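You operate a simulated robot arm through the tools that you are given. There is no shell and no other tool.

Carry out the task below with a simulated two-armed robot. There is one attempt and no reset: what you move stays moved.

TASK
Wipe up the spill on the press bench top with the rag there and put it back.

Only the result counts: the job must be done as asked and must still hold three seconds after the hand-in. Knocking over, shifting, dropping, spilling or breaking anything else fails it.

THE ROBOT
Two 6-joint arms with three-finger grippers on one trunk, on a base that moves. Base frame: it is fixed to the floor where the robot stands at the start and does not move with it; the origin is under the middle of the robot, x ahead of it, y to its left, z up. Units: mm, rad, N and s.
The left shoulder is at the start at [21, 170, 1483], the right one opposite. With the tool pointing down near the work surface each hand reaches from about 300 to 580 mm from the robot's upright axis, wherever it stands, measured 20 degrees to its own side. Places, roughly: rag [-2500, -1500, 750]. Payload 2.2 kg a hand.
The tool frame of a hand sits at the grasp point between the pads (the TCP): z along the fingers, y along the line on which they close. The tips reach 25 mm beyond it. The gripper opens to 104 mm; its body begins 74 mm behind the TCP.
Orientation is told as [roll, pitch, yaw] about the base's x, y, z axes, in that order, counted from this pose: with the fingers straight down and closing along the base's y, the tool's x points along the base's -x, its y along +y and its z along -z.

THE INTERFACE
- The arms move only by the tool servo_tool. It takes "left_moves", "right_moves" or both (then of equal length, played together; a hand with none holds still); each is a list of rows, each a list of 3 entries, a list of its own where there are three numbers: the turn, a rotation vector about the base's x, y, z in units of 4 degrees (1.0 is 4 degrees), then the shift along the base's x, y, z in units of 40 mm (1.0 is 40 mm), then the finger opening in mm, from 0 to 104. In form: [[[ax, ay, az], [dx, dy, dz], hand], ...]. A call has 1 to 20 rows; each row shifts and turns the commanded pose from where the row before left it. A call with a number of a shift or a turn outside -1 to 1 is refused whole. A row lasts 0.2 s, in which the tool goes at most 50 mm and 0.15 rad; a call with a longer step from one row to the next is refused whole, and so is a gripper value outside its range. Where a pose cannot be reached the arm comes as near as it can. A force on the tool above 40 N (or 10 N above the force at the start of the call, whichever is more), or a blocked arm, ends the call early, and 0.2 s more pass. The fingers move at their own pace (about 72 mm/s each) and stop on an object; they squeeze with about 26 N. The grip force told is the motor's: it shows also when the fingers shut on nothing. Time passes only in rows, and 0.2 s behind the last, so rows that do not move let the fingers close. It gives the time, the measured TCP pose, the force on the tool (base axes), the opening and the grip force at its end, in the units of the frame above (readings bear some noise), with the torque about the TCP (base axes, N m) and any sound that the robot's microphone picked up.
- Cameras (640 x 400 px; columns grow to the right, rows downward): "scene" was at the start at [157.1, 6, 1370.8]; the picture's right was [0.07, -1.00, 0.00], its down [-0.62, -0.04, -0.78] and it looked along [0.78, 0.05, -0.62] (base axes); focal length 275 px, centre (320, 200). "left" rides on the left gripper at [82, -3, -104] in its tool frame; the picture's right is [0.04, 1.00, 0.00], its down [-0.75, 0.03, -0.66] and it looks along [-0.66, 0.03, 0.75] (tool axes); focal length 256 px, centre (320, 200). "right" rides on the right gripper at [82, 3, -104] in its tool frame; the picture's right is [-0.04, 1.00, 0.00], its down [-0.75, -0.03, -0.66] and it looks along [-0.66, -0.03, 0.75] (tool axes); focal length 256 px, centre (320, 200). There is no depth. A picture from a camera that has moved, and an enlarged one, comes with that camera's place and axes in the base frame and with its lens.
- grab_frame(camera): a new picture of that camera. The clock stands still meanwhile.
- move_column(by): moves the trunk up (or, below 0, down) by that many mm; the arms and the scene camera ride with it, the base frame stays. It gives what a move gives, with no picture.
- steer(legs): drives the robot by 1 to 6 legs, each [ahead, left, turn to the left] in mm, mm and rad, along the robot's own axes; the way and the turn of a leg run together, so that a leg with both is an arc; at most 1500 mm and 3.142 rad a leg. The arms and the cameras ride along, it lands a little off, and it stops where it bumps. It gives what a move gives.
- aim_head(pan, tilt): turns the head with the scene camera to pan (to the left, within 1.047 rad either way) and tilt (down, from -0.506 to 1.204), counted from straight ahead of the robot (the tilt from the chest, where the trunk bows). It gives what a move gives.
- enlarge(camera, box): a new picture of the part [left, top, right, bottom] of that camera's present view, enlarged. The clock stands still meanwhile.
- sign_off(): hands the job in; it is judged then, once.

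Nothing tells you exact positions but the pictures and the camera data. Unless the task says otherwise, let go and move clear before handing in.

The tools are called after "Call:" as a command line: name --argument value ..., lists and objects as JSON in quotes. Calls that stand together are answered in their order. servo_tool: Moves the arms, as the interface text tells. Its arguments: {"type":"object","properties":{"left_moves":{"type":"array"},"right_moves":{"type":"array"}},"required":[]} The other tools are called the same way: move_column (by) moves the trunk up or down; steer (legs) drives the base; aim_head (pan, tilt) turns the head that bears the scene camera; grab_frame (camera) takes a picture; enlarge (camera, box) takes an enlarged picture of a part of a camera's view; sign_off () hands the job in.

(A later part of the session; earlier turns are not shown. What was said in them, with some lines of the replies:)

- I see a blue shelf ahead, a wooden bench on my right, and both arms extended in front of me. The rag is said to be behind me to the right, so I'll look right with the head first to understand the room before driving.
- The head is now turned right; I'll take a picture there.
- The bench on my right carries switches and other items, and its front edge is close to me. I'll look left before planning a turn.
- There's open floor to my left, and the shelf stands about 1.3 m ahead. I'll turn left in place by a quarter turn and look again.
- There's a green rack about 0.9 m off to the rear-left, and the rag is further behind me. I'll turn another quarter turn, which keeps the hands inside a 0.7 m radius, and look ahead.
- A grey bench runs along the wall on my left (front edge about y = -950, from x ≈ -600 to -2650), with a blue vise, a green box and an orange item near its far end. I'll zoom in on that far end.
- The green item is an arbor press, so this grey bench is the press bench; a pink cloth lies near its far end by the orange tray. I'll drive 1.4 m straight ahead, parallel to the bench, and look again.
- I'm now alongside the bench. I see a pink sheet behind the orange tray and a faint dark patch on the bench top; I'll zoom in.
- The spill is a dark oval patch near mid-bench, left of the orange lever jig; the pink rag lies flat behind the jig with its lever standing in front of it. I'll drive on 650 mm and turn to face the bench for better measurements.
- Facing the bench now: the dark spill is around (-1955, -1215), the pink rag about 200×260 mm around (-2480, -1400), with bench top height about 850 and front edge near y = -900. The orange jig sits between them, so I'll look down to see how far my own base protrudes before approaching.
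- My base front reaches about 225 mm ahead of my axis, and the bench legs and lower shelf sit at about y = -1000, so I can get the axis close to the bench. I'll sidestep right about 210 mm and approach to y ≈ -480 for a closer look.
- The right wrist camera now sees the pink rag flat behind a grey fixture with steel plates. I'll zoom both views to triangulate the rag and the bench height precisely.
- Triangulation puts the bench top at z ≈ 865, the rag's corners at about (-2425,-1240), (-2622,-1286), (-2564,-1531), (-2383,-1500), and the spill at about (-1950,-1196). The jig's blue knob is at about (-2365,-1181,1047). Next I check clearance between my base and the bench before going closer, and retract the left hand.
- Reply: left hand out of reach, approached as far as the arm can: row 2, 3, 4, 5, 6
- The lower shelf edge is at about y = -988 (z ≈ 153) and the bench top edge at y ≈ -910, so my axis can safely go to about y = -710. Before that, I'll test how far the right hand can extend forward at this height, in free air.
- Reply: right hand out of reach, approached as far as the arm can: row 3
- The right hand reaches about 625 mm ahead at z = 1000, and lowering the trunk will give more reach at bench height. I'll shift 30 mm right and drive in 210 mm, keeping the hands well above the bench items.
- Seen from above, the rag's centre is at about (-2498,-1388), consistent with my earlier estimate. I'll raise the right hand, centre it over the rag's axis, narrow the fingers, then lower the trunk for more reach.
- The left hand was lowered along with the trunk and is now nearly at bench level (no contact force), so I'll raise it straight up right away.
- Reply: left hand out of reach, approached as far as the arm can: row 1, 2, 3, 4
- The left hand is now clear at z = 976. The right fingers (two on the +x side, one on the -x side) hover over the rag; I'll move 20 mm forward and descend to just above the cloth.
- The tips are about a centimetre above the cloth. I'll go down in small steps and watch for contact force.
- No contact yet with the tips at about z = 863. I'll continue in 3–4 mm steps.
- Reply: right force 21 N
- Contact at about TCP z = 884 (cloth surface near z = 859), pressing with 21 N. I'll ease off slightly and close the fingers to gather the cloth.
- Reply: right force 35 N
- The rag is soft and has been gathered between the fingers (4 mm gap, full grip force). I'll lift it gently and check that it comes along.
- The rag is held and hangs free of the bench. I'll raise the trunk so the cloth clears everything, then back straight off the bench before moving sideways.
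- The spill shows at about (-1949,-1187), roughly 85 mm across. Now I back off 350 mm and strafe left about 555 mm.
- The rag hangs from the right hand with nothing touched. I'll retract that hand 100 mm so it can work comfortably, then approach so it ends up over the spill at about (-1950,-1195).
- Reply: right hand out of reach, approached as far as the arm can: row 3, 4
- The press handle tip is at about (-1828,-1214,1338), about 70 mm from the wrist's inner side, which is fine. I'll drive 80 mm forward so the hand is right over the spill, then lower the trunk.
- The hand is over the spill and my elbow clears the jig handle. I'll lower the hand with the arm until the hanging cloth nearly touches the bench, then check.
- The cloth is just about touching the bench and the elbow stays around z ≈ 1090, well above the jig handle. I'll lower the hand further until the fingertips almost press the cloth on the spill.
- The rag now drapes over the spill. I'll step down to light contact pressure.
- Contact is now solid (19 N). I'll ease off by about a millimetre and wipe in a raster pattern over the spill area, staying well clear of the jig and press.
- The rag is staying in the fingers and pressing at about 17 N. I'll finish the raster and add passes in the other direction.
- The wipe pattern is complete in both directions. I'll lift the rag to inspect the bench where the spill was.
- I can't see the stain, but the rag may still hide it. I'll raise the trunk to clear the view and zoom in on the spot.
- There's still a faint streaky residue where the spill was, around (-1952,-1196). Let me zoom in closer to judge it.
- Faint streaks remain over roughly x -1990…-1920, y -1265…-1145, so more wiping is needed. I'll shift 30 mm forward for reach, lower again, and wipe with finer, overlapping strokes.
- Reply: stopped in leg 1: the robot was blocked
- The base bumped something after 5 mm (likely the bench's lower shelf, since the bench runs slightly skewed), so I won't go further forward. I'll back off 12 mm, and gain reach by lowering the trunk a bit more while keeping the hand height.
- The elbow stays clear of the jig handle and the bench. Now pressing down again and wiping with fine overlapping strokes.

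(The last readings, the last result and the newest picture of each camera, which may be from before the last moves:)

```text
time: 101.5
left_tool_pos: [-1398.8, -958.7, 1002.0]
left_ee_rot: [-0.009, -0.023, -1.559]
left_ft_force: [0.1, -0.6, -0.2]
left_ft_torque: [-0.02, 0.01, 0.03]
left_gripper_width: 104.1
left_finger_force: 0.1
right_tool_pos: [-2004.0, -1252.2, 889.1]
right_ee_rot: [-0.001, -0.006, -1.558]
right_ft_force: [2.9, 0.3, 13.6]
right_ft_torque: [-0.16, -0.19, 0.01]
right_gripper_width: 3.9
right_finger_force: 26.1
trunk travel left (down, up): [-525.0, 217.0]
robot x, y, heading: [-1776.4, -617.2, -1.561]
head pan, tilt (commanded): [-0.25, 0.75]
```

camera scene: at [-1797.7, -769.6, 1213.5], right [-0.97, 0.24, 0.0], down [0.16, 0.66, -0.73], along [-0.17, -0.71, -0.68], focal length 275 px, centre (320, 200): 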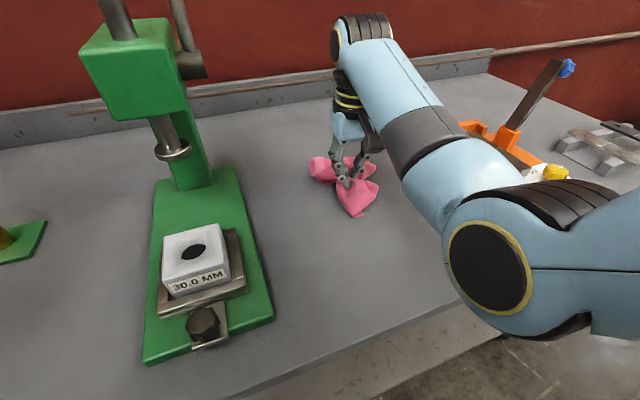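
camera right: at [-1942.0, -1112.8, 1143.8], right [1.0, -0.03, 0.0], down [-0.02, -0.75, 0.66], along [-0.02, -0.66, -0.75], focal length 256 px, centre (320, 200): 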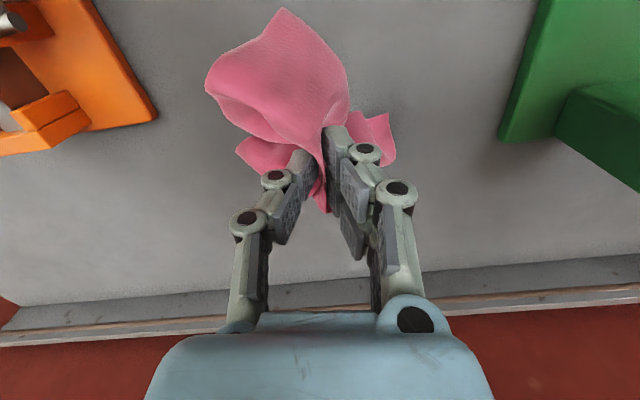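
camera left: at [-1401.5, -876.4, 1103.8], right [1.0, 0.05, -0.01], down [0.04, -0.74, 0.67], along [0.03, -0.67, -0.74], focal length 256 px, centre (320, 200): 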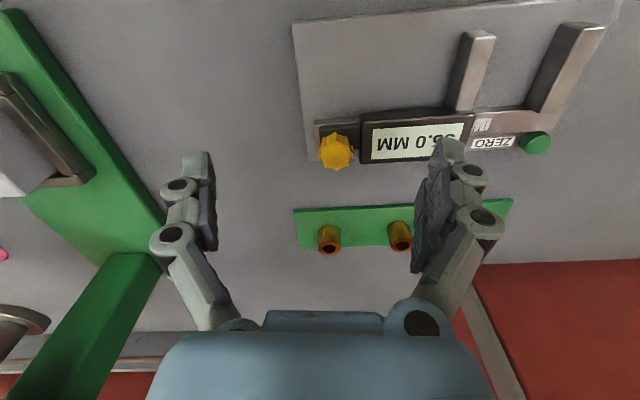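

Continuing with fine strokes in the other direction.

Call:
servo_tool --right_moves '[[[0, 0, 0], [0.07, 0.9, -0.02], 0], [[0, 0, 0], [0.07, 0.9, 0], 0], [[0, 0, 0], [0.07, 0.9, 0], 0], [[0, 0, 0], [0.07, -0.9, 0], 0], [[0, 0, 0], [0.07, -0.9, 0], 0], [[0, 0, 0], [0.07, -0.9, 0], 0], [[0, 0, 0], [0.07, 0.9, 0], 0], [[0, 0, 0], [0.07, 0.9, 0], 0], [[0, 0, 0], [0.07, 0.9, 0], 0], [[0, 0, 0], [0.07, -0.9, 0], 0], [[0, 0, 0], [0.07, -0.9, 0], 0], [[0, 0, 0], [0.07, -0.9, 0], 0], [[0, 0, 0], [0.07, 0.9, 0], 0], [[0, 0, 0], [0.07, 0.9, 0], 0], [[0, 0, 0], [0.07, 0.9, 0], 0], [[0, 0, 0], [0.07, -0.9, 0], 0], [[0, 0, 0], [0.07, -0.9, 0], 0], [[0, 0, 0], [0.07, -0.9, 0], 0]]'

Call:
servo_tool --right_moves '[[[0, 0, 0], [0.07, 0.9, 0], 0], [[0, 0, 0], [0.07, 0.9, 0], 0], [[0, 0, 0], [0.07, 0.9, 0], 0], [[0, 0, 0], [0.07, -0.9, 0], 0], [[0, 0, 0], [0.07, -0.9, 0], 0], [[0, 0, 0], [0.07, -0.9, 0], 0], [[0, 0, 0], [0.07, 0.9, 0], 0], [[0, 0, 0], [0.07, 0.9, 0], 0], [[0, 0, 0], [0.07, 0.9, 0], 0], [[0, 0, 0], [0.07, -0.9, 0], 0], [[0, 0, 0], [0.07, -0.9, 0], 0], [[0, 0, 0], [0.07, -0.9, 0], 0], [[0, 0, 0], [0.07, 0.9, 0], 0], [[0, 0, 0], [0.07, 0.9, 0], 0], [[0, 0, 0], [0.07, 0.9, 0], 0], [[0, 0, 0], [0.07, -0.9, 0], 0], [[0, 0, 0], [0.07, -0.9, 0], 0], [[0, 0, 0], [0.07, -0.9, 0], 0]]'

Call:
grab_frame --camera "right"

Call:
grab_frame --camera "scene"

```text
time: 105.3
left_tool_pos: [-1399.1, -960.1, 1001.4]
left_ee_rot: [-0.007, -0.024, -1.561]
left_ft_force: [0.1, 0.0, 0.1]
left_ft_torque: [0.0, 0.02, 0.02]
left_gripper_width: 103.9
left_finger_force: 0.1
right_tool_pos: [-1954.9, -1256.0, 889.6]
right_ee_rot: [-0.002, -0.008, -1.56]
right_ft_force: [-1.8, 1.4, 15.7]
right_ft_torque: [-0.1, -0.04, 0.01]
right_gripper_width: 4.1
right_finger_force: 25.8
trunk travel left (down, up): [-525.0, 217.0]
robot x, y, heading: [-1777.1, -615.8, -1.554]
head pan, tilt (commanded): [-0.25, 0.75]
```

```text
time: 109.1
left_tool_pos: [-1398.2, -961.0, 1001.3]
left_ee_rot: [-0.006, -0.021, -1.559]
left_ft_force: [0.8, -0.3, 0.2]
left_ft_torque: [0.05, 0.01, -0.01]
left_gripper_width: 104.0
left_finger_force: 0.1
right_tool_pos: [-1904.3, -1256.3, 890.3]
right_ee_rot: [0.0, -0.011, -1.561]
right_ft_force: [-1.3, -2.7, 5.5]
right_ft_torque: [-0.01, -0.06, -0.02]
right_gripper_width: 3.7
right_finger_force: 26.0
trunk travel left (down, up): [-525.0, 217.0]
robot x, y, heading: [-1778.1, -616.9, -1.558]
head pan, tilt (commanded): [-0.25, 0.75]
```

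```text
taken
camera right: at [-1900.9, -1174.4, 992.7], right [1.0, -0.03, 0.0], down [-0.02, -0.75, 0.66], along [-0.02, -0.66, -0.75], focal length 256 px, centre (320, 200)
```

right: 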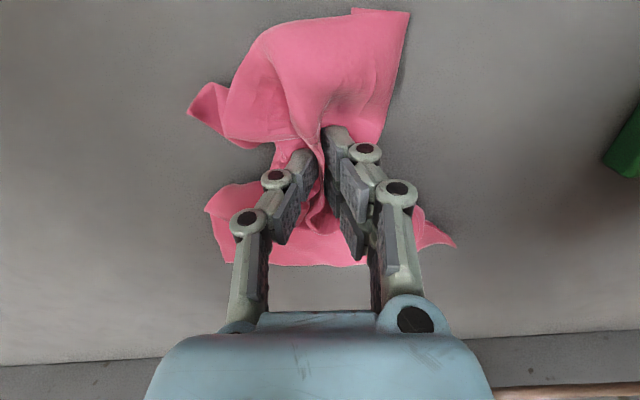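

```text
taken
camera scene: at [-1797.2, -771.3, 1213.3], right [-0.97, 0.24, 0.0], down [0.16, 0.66, -0.73], along [-0.17, -0.71, -0.68], focal length 275 px, centre (320, 200)
```

scene: 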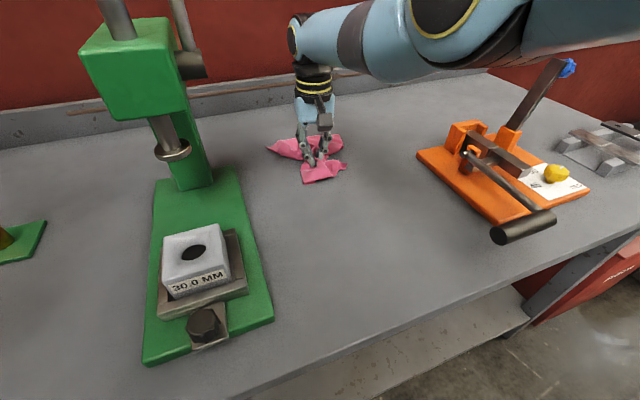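

The rag is off to one side now and the spill area is partly visible. I'll zoom in on it.

Call:
enlarge --camera "scene" --box '[260, 130, 420, 230]'

```text
4.00 times, centred on (340, 180) of scene
camera zoom: at [-1797.2, -771.3, 1213.3], right [-0.97, 0.24, 0.0], down [0.16, 0.66, -0.73], along [-0.17, -0.71, -0.68], focal length 1101 px, centre (240, 280)
```

zoom: 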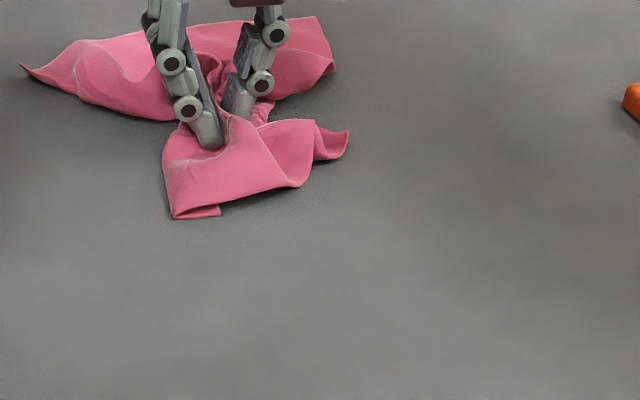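

The visible part looks clean, but the rag still hides some of the area. I'll lift the hand and raise the trunk to inspect everything.

Call:
servo_tool --right_moves '[[[0, 0, 0], [0, 0.2, 0.4], 0], [[0, 0, 0], [-0.3, 0.3, 0.7], 0], [[0, 0, 0], [-0.3, 0.3, 0.8], 0], [[0, 0, 0], [-0.3, 0.3, 0.8], 0], [[0, 0, 0], [-0.1, 0, 0.8], 0], [[0, 0, 0], [0, 0, 0.3], 0], [[0, 0, 0], [0, 0, 0], 0]]'

Call:
move_column --by 190

Call:
grab_frame --camera "scene"

Call:
enlarge --camera "scene" --box '[270, 180, 430, 280]'

```text
time: 110.7
left_tool_pos: [-1398.4, -959.6, 1001.0]
left_ee_rot: [-0.005, -0.023, -1.56]
left_ft_force: [-0.1, -0.5, -0.1]
left_ft_torque: [0.02, -0.03, 0.01]
left_gripper_width: 103.9
left_finger_force: 0.0
right_tool_pos: [-1940.9, -1221.1, 1031.2]
right_ee_rot: [-0.001, -0.004, -1.56]
right_ft_force: [-0.2, 0.4, 0.0]
right_ft_torque: [-0.01, 0.02, 0.0]
right_gripper_width: 3.7
right_finger_force: 26.1
right hand out of reach, approached as far as the arm can: row 5, 6
trunk travel left (down, up): [-525.0, 217.0]
robot x, y, heading: [-1778.8, -613.7, -1.562]
head pan, tilt (commanded): [-0.25, 0.75]
```

```text
time: 112.8
left_tool_pos: [-1398.0, -960.2, 1191.3]
left_ee_rot: [-0.007, -0.02, -1.559]
left_ft_force: [-0.9, 0.7, -0.4]
left_ft_torque: [-0.01, 0.02, 0.01]
left_gripper_width: 104.0
left_finger_force: 0.1
right_tool_pos: [-1941.1, -1221.1, 1221.8]
right_ee_rot: [-0.001, -0.001, -1.559]
right_ft_force: [-0.5, -0.3, 0.1]
right_ft_torque: [0.04, -0.02, -0.02]
right_gripper_width: 4.0
right_finger_force: 26.4
trunk travel left (down, up): [-715.0, 27.0]
robot x, y, heading: [-1781.2, -619.1, -1.561]
head pan, tilt (commanded): [-0.25, 0.75]
```

```text
taken
camera scene: at [-1797.6, -768.9, 1404.2], right [-0.97, 0.24, 0.0], down [0.16, 0.66, -0.73], along [-0.17, -0.71, -0.68], focal length 275 px, centre (320, 200)
```

scene: 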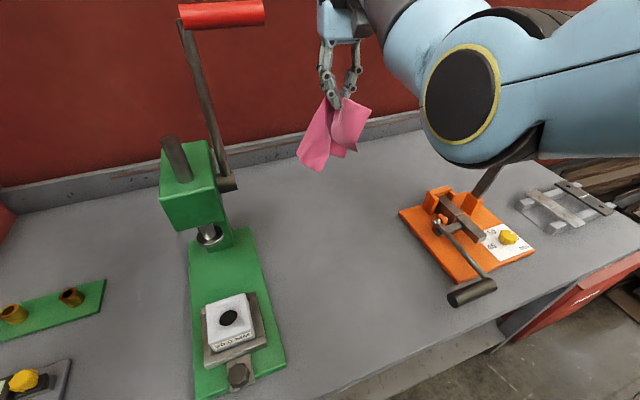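

```text
4.00 times, centred on (350, 230) of scene
camera zoom: at [-1797.6, -768.9, 1404.2], right [-0.97, 0.24, 0.0], down [0.16, 0.66, -0.73], along [-0.17, -0.71, -0.68], focal length 1101 px, centre (200, 80)
```

zoom: 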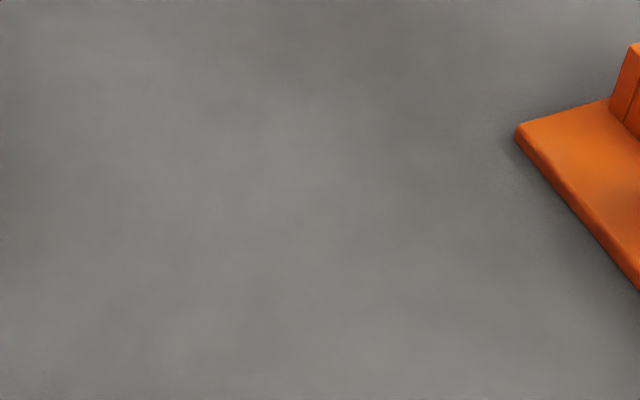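

The bench looks clean here. One more strong zoom on the exact spot and its surroundings to be sure.

Call:
enlarge --camera "scene" --box '[305, 195, 369, 235]'

Call:
enlarge --camera "scene" --box '[325, 220, 389, 260]'

Call:
enlarge --camera "scene" --box '[240, 140, 440, 265]'

```text
10.00 times, centred on (337, 215) of scene
camera zoom: at [-1797.6, -768.9, 1404.2], right [-0.97, 0.24, 0.0], down [0.16, 0.66, -0.73], along [-0.17, -0.71, -0.68], focal length 2753 px, centre (150, 50)
```

zoom: 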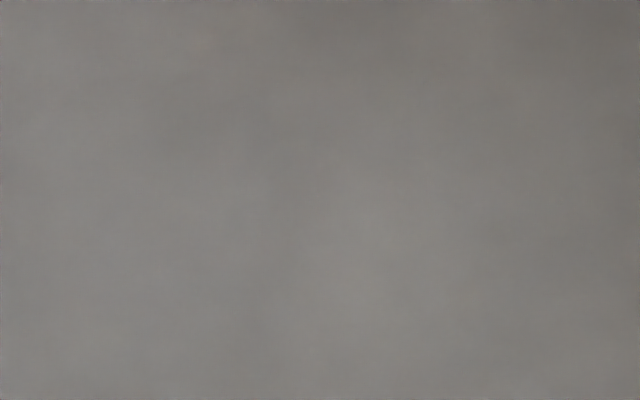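

```text
10.00 times, centred on (357, 240) of scene
camera zoom: at [-1797.6, -768.9, 1404.2], right [-0.97, 0.24, 0.0], down [0.16, 0.66, -0.73], along [-0.17, -0.71, -0.68], focal length 2753 px, centre (-50, -200)
```

zoom: 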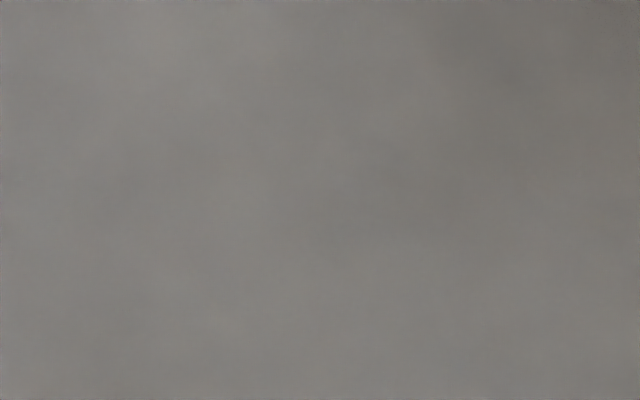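

```text
3.20 times, centred on (340, 202) of scene
camera zoom: at [-1797.6, -768.9, 1404.2], right [-0.97, 0.24, 0.0], down [0.16, 0.66, -0.73], along [-0.17, -0.71, -0.68], focal length 881 px, centre (256, 192)
```

zoom: 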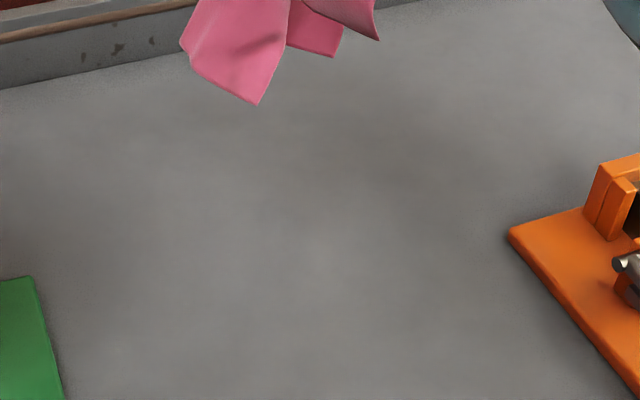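

The spill is completely gone. Now I carry the rag back: back off from the bench, strafe right about 560 mm, then approach the rag's original place on the same line I used before.

Call:
steer --legs '[[-275, 0, 0], [0, -555, 0]]'

Call:
grab_frame --camera "scene"

```text
time: 117.5
left_tool_pos: [-1951.5, -691.3, 1191.9]
left_ee_rot: [-0.005, -0.022, -1.558]
left_ft_force: [0.0, 0.3, -0.3]
left_ft_torque: [-0.01, -0.01, -0.02]
left_gripper_width: 104.1
left_finger_force: 0.1
right_tool_pos: [-2494.4, -952.1, 1221.0]
right_ee_rot: [0.0, -0.004, -1.558]
right_ft_force: [-0.4, 0.3, 0.0]
right_ft_torque: [0.02, -0.05, -0.02]
right_gripper_width: 3.6
right_finger_force: 25.8
trunk travel left (down, up): [-715.0, 27.0]
robot x, y, heading: [-2332.1, -351.0, -1.562]
head pan, tilt (commanded): [-0.25, 0.75]
```

```text
taken
camera scene: at [-2351.5, -500.5, 1404.3], right [-0.97, 0.23, 0.0], down [0.16, 0.66, -0.73], along [-0.17, -0.71, -0.68], focal length 275 px, centre (320, 200)
```

scene: 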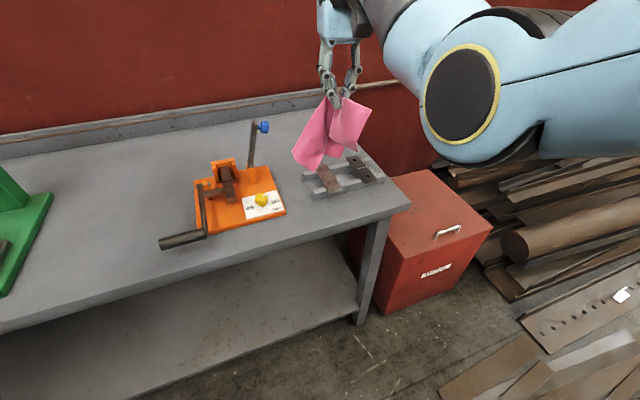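

Everything on the bench is in place. I'll approach 340 mm to bring the rag over its original area.

Call:
steer --legs '[[340, 0, 0]]'

Call:
servo_tool --right_moves '[[[0, 0, 0], [-0.1, -0.6, 0], 0], [[0, 0, 0], [-0.1, -0.7, 0], 0], [[0, 0, 0], [0, 0, 0], 0]]'

Call:
move_column --by -200

Call:
aim_head --pan -0.3 --tilt 0.9

Call:
grab_frame --camera "scene"

Call:
grab_frame --camera "right"

```text
time: 119.8
left_tool_pos: [-1945.1, -1028.7, 1192.0]
left_ee_rot: [-0.005, -0.022, -1.553]
left_ft_force: [-0.2, -0.4, 0.3]
left_ft_torque: [-0.02, 0.0, 0.01]
left_gripper_width: 104.1
left_finger_force: 0.0
right_tool_pos: [-2487.4, -1293.8, 1221.8]
right_ee_rot: [0.0, -0.002, -1.556]
right_ft_force: [0.7, -0.7, -0.6]
right_ft_torque: [0.02, -0.01, -0.02]
right_gripper_width: 3.7
right_finger_force: 26.0
trunk travel left (down, up): [-715.0, 27.0]
robot x, y, heading: [-2327.9, -687.5, -1.556]
head pan, tilt (commanded): [-0.25, 0.75]
```

```text
time: 120.5
left_tool_pos: [-1945.0, -1027.4, 1192.0]
left_ee_rot: [-0.005, -0.022, -1.555]
left_ft_force: [0.1, -0.5, -0.2]
left_ft_torque: [-0.02, 0.01, 0.0]
left_gripper_width: 104.3
left_finger_force: 0.1
right_tool_pos: [-2493.7, -1343.3, 1222.0]
right_ee_rot: [0.0, -0.003, -1.553]
right_ft_force: [-0.1, 0.6, -0.7]
right_ft_torque: [-0.04, -0.01, -0.04]
right_gripper_width: 3.9
right_finger_force: 26.1
trunk travel left (down, up): [-715.0, 27.0]
robot x, y, heading: [-2329.3, -686.0, -1.55]
head pan, tilt (commanded): [-0.25, 0.75]
```

```text
time: 122.7
left_tool_pos: [-1945.6, -1027.9, 991.8]
left_ee_rot: [-0.007, -0.024, -1.552]
left_ft_force: [0.2, -0.4, 0.7]
left_ft_torque: [-0.03, -0.03, -0.01]
left_gripper_width: 104.1
left_finger_force: 0.0
right_tool_pos: [-2494.1, -1343.5, 1022.0]
right_ee_rot: [-0.001, -0.003, -1.557]
right_ft_force: [0.2, 0.6, 0.3]
right_ft_torque: [-0.02, -0.01, -0.01]
right_gripper_width: 3.8
right_finger_force: 26.5
trunk travel left (down, up): [-515.0, 227.0]
robot x, y, heading: [-2330.4, -690.0, -1.55]
head pan, tilt (commanded): [-0.25, 0.75]
```

```text
time: 123.4
left_tool_pos: [-1946.2, -1028.9, 990.6]
left_ee_rot: [-0.005, -0.023, -1.553]
left_ft_force: [-0.2, 0.9, -0.6]
left_ft_torque: [-0.01, -0.01, 0.02]
left_gripper_width: 103.9
left_finger_force: 0.0
right_tool_pos: [-2495.0, -1342.9, 1021.2]
right_ee_rot: [0.001, -0.003, -1.554]
right_ft_force: [0.2, 0.4, 0.5]
right_ft_torque: [0.0, -0.04, 0.01]
right_gripper_width: 3.8
right_finger_force: 26.2
trunk travel left (down, up): [-515.0, 227.0]
robot x, y, heading: [-2325.7, -688.6, -1.553]
head pan, tilt (commanded): [-0.3, 0.901]
```

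```text
taken
camera scene: at [-2347.7, -832.7, 1191.4], right [-0.96, 0.28, 0.0], down [0.22, 0.75, -0.62], along [-0.17, -0.6, -0.78], focal length 275 px, centre (320, 200)
```

scene: 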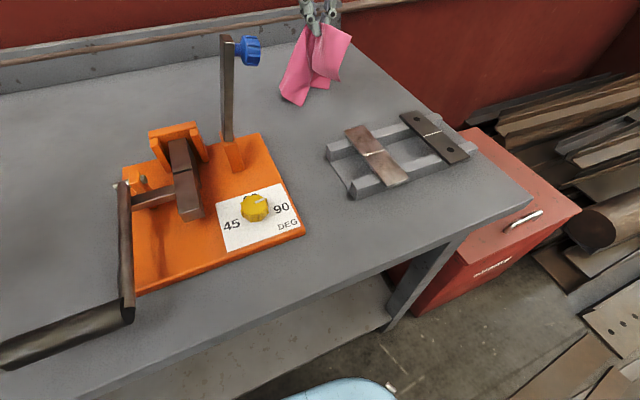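

```text
taken
camera right: at [-2492.5, -1262.0, 1124.7], right [1.0, -0.02, 0.0], down [-0.02, -0.75, 0.66], along [-0.02, -0.66, -0.75], focal length 256 px, centre (320, 200)
```

right: 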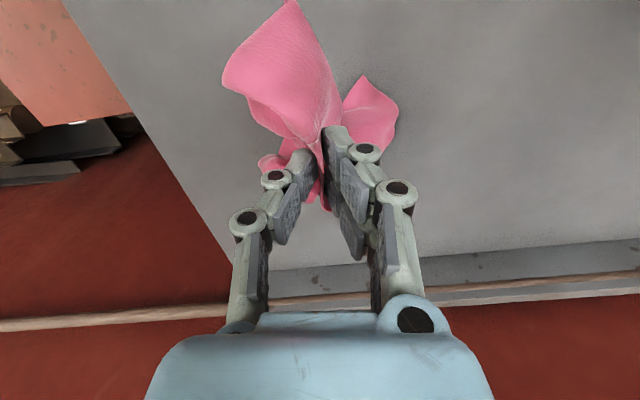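

The rag hangs above its original place. I'll lower the trunk another 40 mm, extend forward to about y = -1378, then descend while drawing slightly back so the cloth lays out.

Call:
move_column --by -40

Call:
servo_tool --right_moves '[[[0, 0, 0], [-0.15, -0.5, 0], 0], [[0, 0, 0], [-0.05, -0.4, 0], 0], [[0, 0, 0], [0, 0, 0], 0]]'

Call:
servo_tool --right_moves '[[[0, 0, 0], [0, 0.0, -0.5], 0], [[0, 0, 0], [0, 0.1, -0.5], 0], [[0, 0, 0], [0, 0.1, -0.4], 0], [[0, 0, 0], [0, 0.1, -0.4], 0], [[0, 0, 0], [0, 0, 0], 0]]'

Call:
grab_frame --camera "scene"

Call:
grab_frame --camera "right"

```text
time: 124.2
left_tool_pos: [-1944.9, -1028.1, 950.8]
left_ee_rot: [-0.006, -0.023, -1.553]
left_ft_force: [0.9, -0.2, 0.3]
left_ft_torque: [0.01, -0.02, 0.0]
left_gripper_width: 104.2
left_finger_force: 0.1
right_tool_pos: [-2494.9, -1345.4, 982.3]
right_ee_rot: [0.0, -0.002, -1.554]
right_ft_force: [0.6, 0.9, -0.5]
right_ft_torque: [0.0, -0.02, -0.02]
right_gripper_width: 3.8
right_finger_force: 26.1
trunk travel left (down, up): [-475.0, 267.0]
robot x, y, heading: [-2326.2, -689.8, -1.556]
head pan, tilt (commanded): [-0.3, 0.901]
```

```text
time: 125.0
left_tool_pos: [-1944.6, -1030.1, 952.2]
left_ee_rot: [-0.004, -0.02, -1.555]
left_ft_force: [-0.3, 0.0, 0.4]
left_ft_torque: [0.04, -0.02, 0.03]
left_gripper_width: 103.9
left_finger_force: 0.0
right_tool_pos: [-2503.8, -1374.5, 983.6]
right_ee_rot: [0.0, -0.002, -1.555]
right_ft_force: [0.1, -0.9, -1.1]
right_ft_torque: [0.03, -0.04, -0.02]
right_gripper_width: 4.0
right_finger_force: 26.5
right hand out of reach, approached as far as the arm can: row 2
trunk travel left (down, up): [-475.0, 267.0]
robot x, y, heading: [-2327.6, -689.1, -1.553]
head pan, tilt (commanded): [-0.3, 0.901]
```

```text
time: 126.2
left_tool_pos: [-1944.9, -1029.4, 951.7]
left_ee_rot: [-0.007, -0.023, -1.554]
left_ft_force: [1.0, 0.1, -1.2]
left_ft_torque: [0.01, 0.04, 0.0]
left_gripper_width: 103.8
left_finger_force: 0.1
right_tool_pos: [-2505.3, -1358.4, 910.9]
right_ee_rot: [-0.003, -0.001, -1.555]
right_ft_force: [-0.6, 0.7, 0.4]
right_ft_torque: [-0.05, -0.02, -0.01]
right_gripper_width: 3.7
right_finger_force: 25.8
right hand out of reach, approached as far as the arm can: row 1
trunk travel left (down, up): [-475.0, 267.0]
robot x, y, heading: [-2328.0, -689.0, -1.555]
head pan, tilt (commanded): [-0.3, 0.901]
```

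```text
taken
camera scene: at [-2347.6, -833.4, 1150.7], right [-0.96, 0.28, 0.0], down [0.22, 0.75, -0.62], along [-0.17, -0.6, -0.78], focal length 275 px, centre (320, 200)
```

scene: 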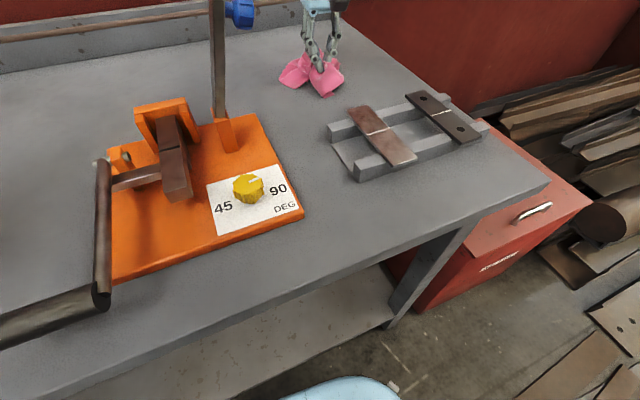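

```text
taken
camera right: at [-2502.2, -1275.9, 1014.0], right [1.0, -0.02, 0.0], down [-0.02, -0.75, 0.66], along [-0.02, -0.66, -0.75], focal length 256 px, centre (320, 200)
```

right: 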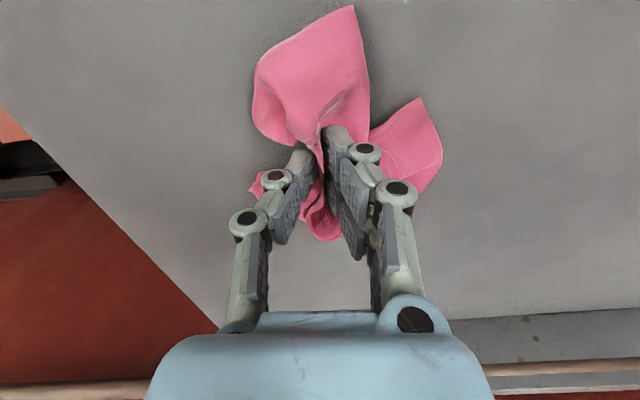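

The rag rests within the original area: its extent is about x -2546…-2422, y -1289…-1459, centred near (-2490,-1367). I'll lower the last bit and open the fingers gently.

Call:
servo_tool --right_moves '[[[0, 0, 0], [-0.1, 0, -0.25], 0], [[0, 0, 0], [0, 0, -0.1], 0], [[0, 0, 0], [0, 0, 0], 0]]'

Call:
servo_tool --right_moves '[[[0, 0, 0], [0, 0, 0], 15], [[0, 0, 0], [0, 0, 0], 30], [[0, 0, 0], [0, 0, 0], 45], [[0, 0, 0], [0, 0, 0], 60], [[0, 0, 0], [0, 0, 0], 60]]'

Call:
grab_frame --camera "right"

Call:
enlarge --camera "scene" --box '[220, 10, 420, 135]'

```text
time: 127.0
left_tool_pos: [-1945.3, -1027.8, 951.0]
left_ee_rot: [-0.005, -0.024, -1.553]
left_ft_force: [-0.2, -0.2, 0.1]
left_ft_torque: [0.0, -0.01, -0.02]
left_gripper_width: 104.0
left_finger_force: 0.1
right_tool_pos: [-2509.2, -1357.2, 898.5]
right_ee_rot: [-0.001, -0.003, -1.555]
right_ft_force: [-0.1, 0.3, 2.2]
right_ft_torque: [-0.04, -0.04, 0.0]
right_gripper_width: 3.7
right_finger_force: 26.3
trunk travel left (down, up): [-475.0, 267.0]
robot x, y, heading: [-2332.1, -686.8, -1.555]
head pan, tilt (commanded): [-0.3, 0.901]
```

```text
time: 128.2
left_tool_pos: [-1945.1, -1028.9, 951.4]
left_ee_rot: [-0.006, -0.023, -1.553]
left_ft_force: [-0.2, 1.7, 0.9]
left_ft_torque: [-0.01, -0.02, 0.0]
left_gripper_width: 104.1
left_finger_force: 0.0
right_tool_pos: [-2510.8, -1357.7, 897.2]
right_ee_rot: [0.001, -0.004, -1.556]
right_ft_force: [-0.3, -0.8, 0.4]
right_ft_torque: [-0.03, -0.02, 0.02]
right_gripper_width: 59.7
right_finger_force: 0.2
trunk travel left (down, up): [-475.0, 267.0]
robot x, y, heading: [-2327.6, -690.0, -1.553]
head pan, tilt (commanded): [-0.3, 0.901]
```

```text
taken
camera right: at [-2506.4, -1274.8, 1000.4], right [1.0, -0.02, 0.0], down [-0.02, -0.75, 0.66], along [-0.02, -0.66, -0.75], focal length 256 px, centre (320, 200)
```

right: 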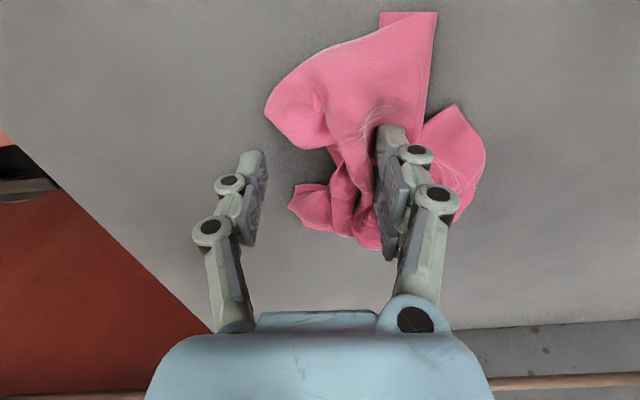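

```text
3.20 times, centred on (320, 72) of scene
camera zoom: at [-2347.7, -833.5, 1150.7], right [-0.96, 0.28, 0.0], down [0.22, 0.75, -0.62], along [-0.17, -0.6, -0.78], focal length 881 px, centre (320, 608)
```

zoom: 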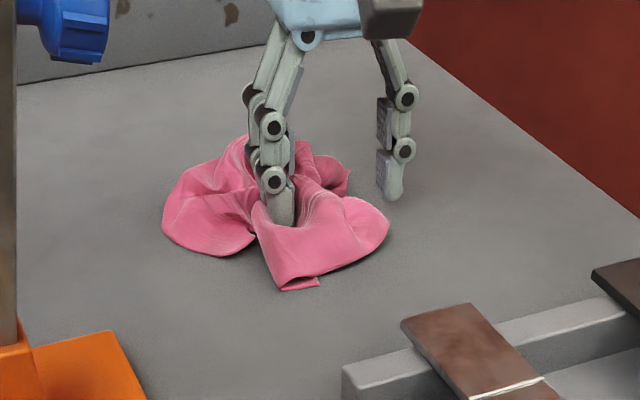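

The rag is released and sits inside its original footprint, centred near (-2470,-1365), about 30 mm to the +x side of before. I'll nudge it back toward -x with the open fingers, then lift straight up.

Call:
servo_tool --right_moves '[[[0, 0, 0], [-0.3, 0, 0], 60], [[0, 0, 0], [-0.35, 0, 0], 60], [[0, 0, 0], [-0.2, 0, 0], 60], [[0, 0, 0], [0.1, 0, 0], 60], [[0, 0, 0], [0, 0, 0], 60]]'

Call:
grab_frame --camera "right"

```text
time: 129.4
left_tool_pos: [-1946.0, -1029.1, 951.2]
left_ee_rot: [-0.005, -0.023, -1.554]
left_ft_force: [-0.6, 0.1, -0.5]
left_ft_torque: [0.02, 0.0, 0.01]
left_gripper_width: 104.1
left_finger_force: 0.0
right_tool_pos: [-2539.7, -1356.5, 897.9]
right_ee_rot: [0.001, -0.004, -1.553]
right_ft_force: [-0.3, 0.8, 0.3]
right_ft_torque: [0.02, -0.01, 0.02]
right_gripper_width: 60.1
right_finger_force: 0.1
trunk travel left (down, up): [-475.0, 267.0]
robot x, y, heading: [-2331.6, -690.0, -1.555]
head pan, tilt (commanded): [-0.3, 0.901]
```

```text
taken
camera right: at [-2537.0, -1275.1, 1000.3], right [1.0, -0.02, 0.0], down [-0.02, -0.75, 0.66], along [-0.02, -0.66, -0.75], focal length 256 px, centre (320, 200)
```

right: 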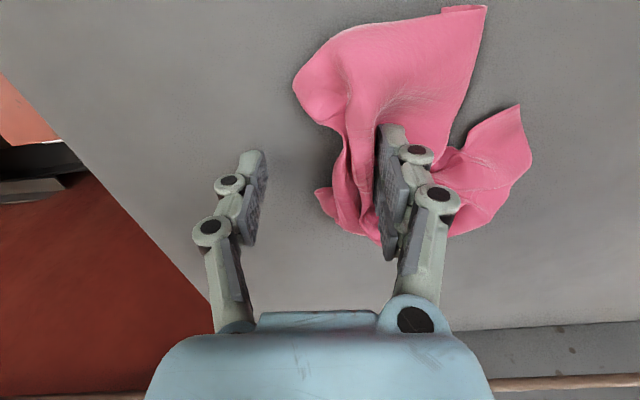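

The cloth has spread out a little and is free of the fingers. I'll lift straight up and check its final position from above.

Call:
servo_tool --right_moves '[[[0, 0, 0], [0, 0, 0.3], 70], [[0, 0, 0], [0, 0, 0.5], 80], [[0, 0, 0], [0, 0, 0.8], 80], [[0, 0, 0], [0, 0, 0.8], 80], [[0, 0, 0], [0, 0, 0.8], 80], [[0, 0, 0], [0, 0, 0], 80]]'

Call:
grab_frame --camera "right"

Call:
enlarge --camera "scene" --box '[220, 10, 420, 135]'

```text
time: 130.8
left_tool_pos: [-1945.5, -1029.5, 952.3]
left_ee_rot: [-0.005, -0.019, -1.554]
left_ft_force: [0.5, -0.7, -0.6]
left_ft_torque: [-0.02, 0.03, 0.01]
left_gripper_width: 104.2
left_finger_force: 0.0
right_tool_pos: [-2538.8, -1357.2, 1025.5]
right_ee_rot: [0.001, -0.002, -1.555]
right_ft_force: [-0.1, -0.1, 0.1]
right_ft_torque: [0.03, 0.05, -0.03]
right_gripper_width: 79.8
right_finger_force: 0.0
trunk travel left (down, up): [-475.0, 267.0]
robot x, y, heading: [-2329.4, -692.1, -1.552]
head pan, tilt (commanded): [-0.3, 0.901]
```

```text
taken
camera right: at [-2535.6, -1274.7, 1128.0], right [1.0, -0.02, 0.0], down [-0.02, -0.75, 0.66], along [-0.02, -0.66, -0.75], focal length 256 px, centre (320, 200)
```

right: 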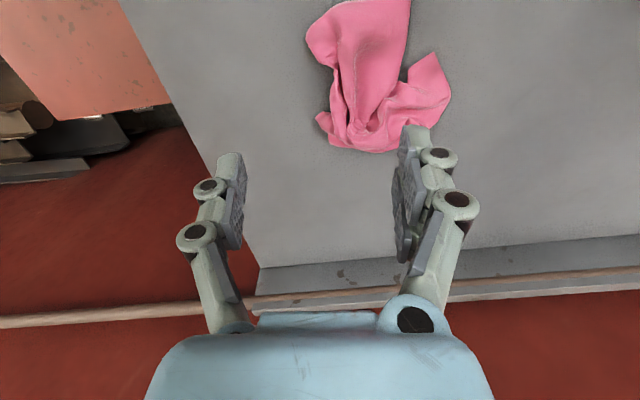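

```text
3.20 times, centred on (320, 72) of scene
camera zoom: at [-2347.8, -833.7, 1150.6], right [-0.96, 0.28, 0.0], down [0.22, 0.75, -0.62], along [-0.17, -0.6, -0.78], focal length 881 px, centre (320, 608)
```

zoom: 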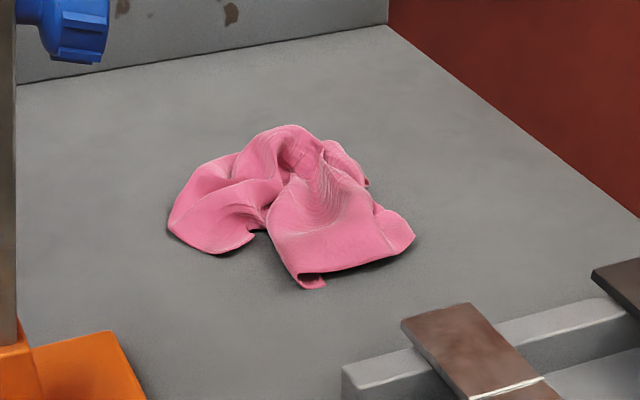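

The rag lies free on the bench, centred near (-2482,-1359), within about 30 mm of its original centre and wholly inside its old footprint. I'll raise the trunk and back away, then do a final check of everything.

Call:
move_column --by 200

Call:
steer --legs '[[-350, 0, 0]]'

Call:
aim_head --pan 0.1 --tilt 0.6

Call:
grab_frame --camera "scene"

Call:
enlarge --camera "scene" --box '[120, 100, 440, 300]'

```text
time: 133.0
left_tool_pos: [-1945.6, -1027.8, 1151.5]
left_ee_rot: [-0.008, -0.022, -1.554]
left_ft_force: [0.2, 0.7, -0.5]
left_ft_torque: [-0.01, -0.01, 0.03]
left_gripper_width: 104.1
left_finger_force: 0.2
right_tool_pos: [-2538.9, -1358.1, 1225.9]
right_ee_rot: [0.001, -0.002, -1.555]
right_ft_force: [0.0, -0.6, 0.7]
right_ft_torque: [0.0, 0.02, -0.02]
right_gripper_width: 80.2
right_finger_force: 0.1
trunk travel left (down, up): [-675.0, 67.0]
robot x, y, heading: [-2328.3, -687.6, -1.553]
head pan, tilt (commanded): [-0.3, 0.901]
```

```text
time: 135.3
left_tool_pos: [-1950.4, -682.5, 1152.1]
left_ee_rot: [-0.007, -0.025, -1.555]
left_ft_force: [-0.6, 0.9, 0.4]
left_ft_torque: [-0.03, 0.02, -0.01]
left_gripper_width: 103.8
left_finger_force: 0.1
right_tool_pos: [-2544.8, -1010.4, 1224.6]
right_ee_rot: [0.001, -0.003, -1.555]
right_ft_force: [0.6, 0.0, 0.2]
right_ft_torque: [-0.01, -0.01, 0.0]
right_gripper_width: 80.0
right_finger_force: 0.0
trunk travel left (down, up): [-675.0, 67.0]
robot x, y, heading: [-2336.9, -346.3, -1.556]
head pan, tilt (commanded): [-0.3, 0.901]
```

```text
time: 136.2
left_tool_pos: [-1951.3, -682.2, 1150.5]
left_ee_rot: [-0.006, -0.021, -1.555]
left_ft_force: [-0.1, -0.1, -0.6]
left_ft_torque: [0.03, -0.03, 0.01]
left_gripper_width: 104.1
left_finger_force: 0.2
right_tool_pos: [-2545.1, -1010.7, 1225.3]
right_ee_rot: [-0.001, -0.002, -1.554]
right_ft_force: [-0.2, -0.4, -0.5]
right_ft_torque: [0.01, 0.03, 0.02]
right_gripper_width: 79.8
right_finger_force: 0.0
trunk travel left (down, up): [-675.0, 67.0]
robot x, y, heading: [-2335.0, -342.1, -1.553]
head pan, tilt (commanded): [0.099, 0.6]
```

```text
taken
camera scene: at [-2322.3, -500.0, 1377.1], right [-0.99, -0.11, 0.0], down [-0.06, 0.56, -0.82], along [0.09, -0.82, -0.57], focal length 275 px, centre (320, 200)
```

scene: 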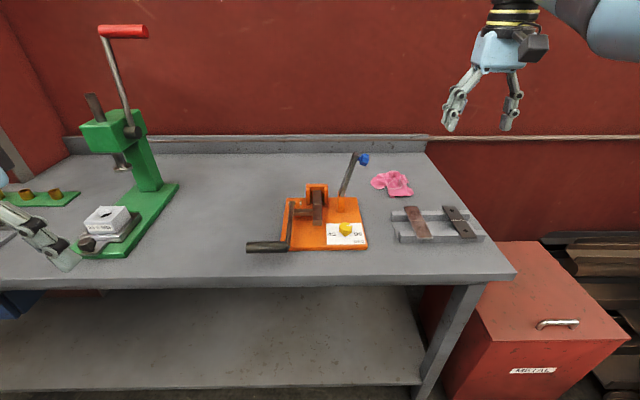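

```text
2.00 times, centred on (280, 200) of scene
camera zoom: at [-2322.3, -500.0, 1377.1], right [-0.99, -0.11, 0.0], down [-0.06, 0.56, -0.82], along [0.09, -0.82, -0.57], focal length 551 px, centre (400, 200)
```

zoom: 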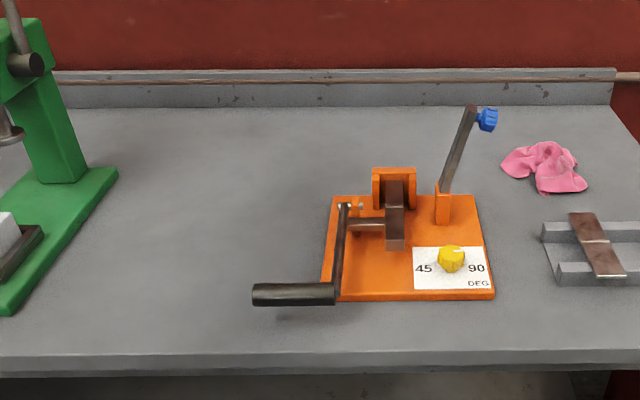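

The spill area looks clean, the rag is back, and the jig, press and fixture stand as before. I'll take one last close look at the wiped area and the rag before handing in.

Call:
enlarge --camera "scene" --box '[170, 160, 298, 240]'

Call:
enlarge --camera "scene" --box '[330, 140, 490, 240]'

```text
5.00 times, centred on (234, 200) of scene
camera zoom: at [-2322.3, -500.0, 1377.1], right [-0.99, -0.11, 0.0], down [-0.06, 0.56, -0.82], along [0.09, -0.82, -0.57], focal length 1377 px, centre (750, 200)
```

zoom: 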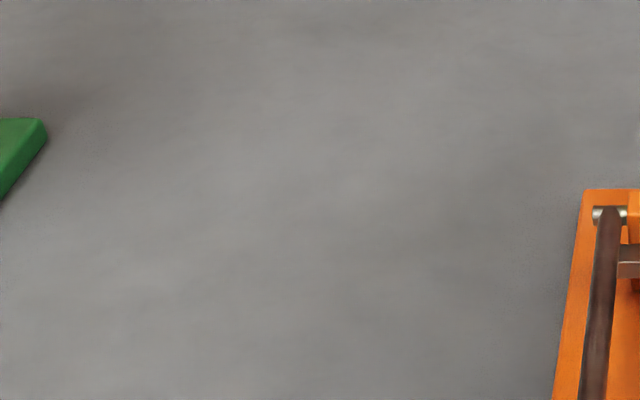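

```text
4.00 times, centred on (410, 190) of scene
camera zoom: at [-2322.3, -500.0, 1377.1], right [-0.99, -0.11, 0.0], down [-0.06, 0.56, -0.82], along [0.09, -0.82, -0.57], focal length 1101 px, centre (-40, 240)
```

zoom: 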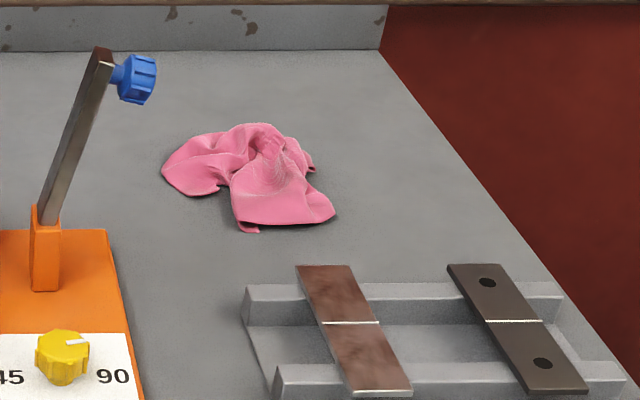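

The wiped area shows no stain, the rag is back at its place and released, nothing else has moved, and both hands are clear of the bench. I'm handing in.

Call:
sign_off

```text
The job is handed in.
```

The spill on the press bench is wiped up and the rag is back in its place. I've handed the job in; no result has come back yet.

- **Spill:** The first round of wiping left faint streaks. I wiped again with finer strokes in both directions, and zoomed pictures afterwards showed no trace of it.
- **Rag:** It is bunched rather than lying flat as it was. It sits about 30 mm from its original centre and inside the area it covered before.
- **Bump:** While I was repositioning for the second round, my base bumped something after about 5 mm, probably the bench's lower shelf. I backed off, and in the pictures afterwards nothing on the bench had moved.

Both hands are empty and clear of the bench.
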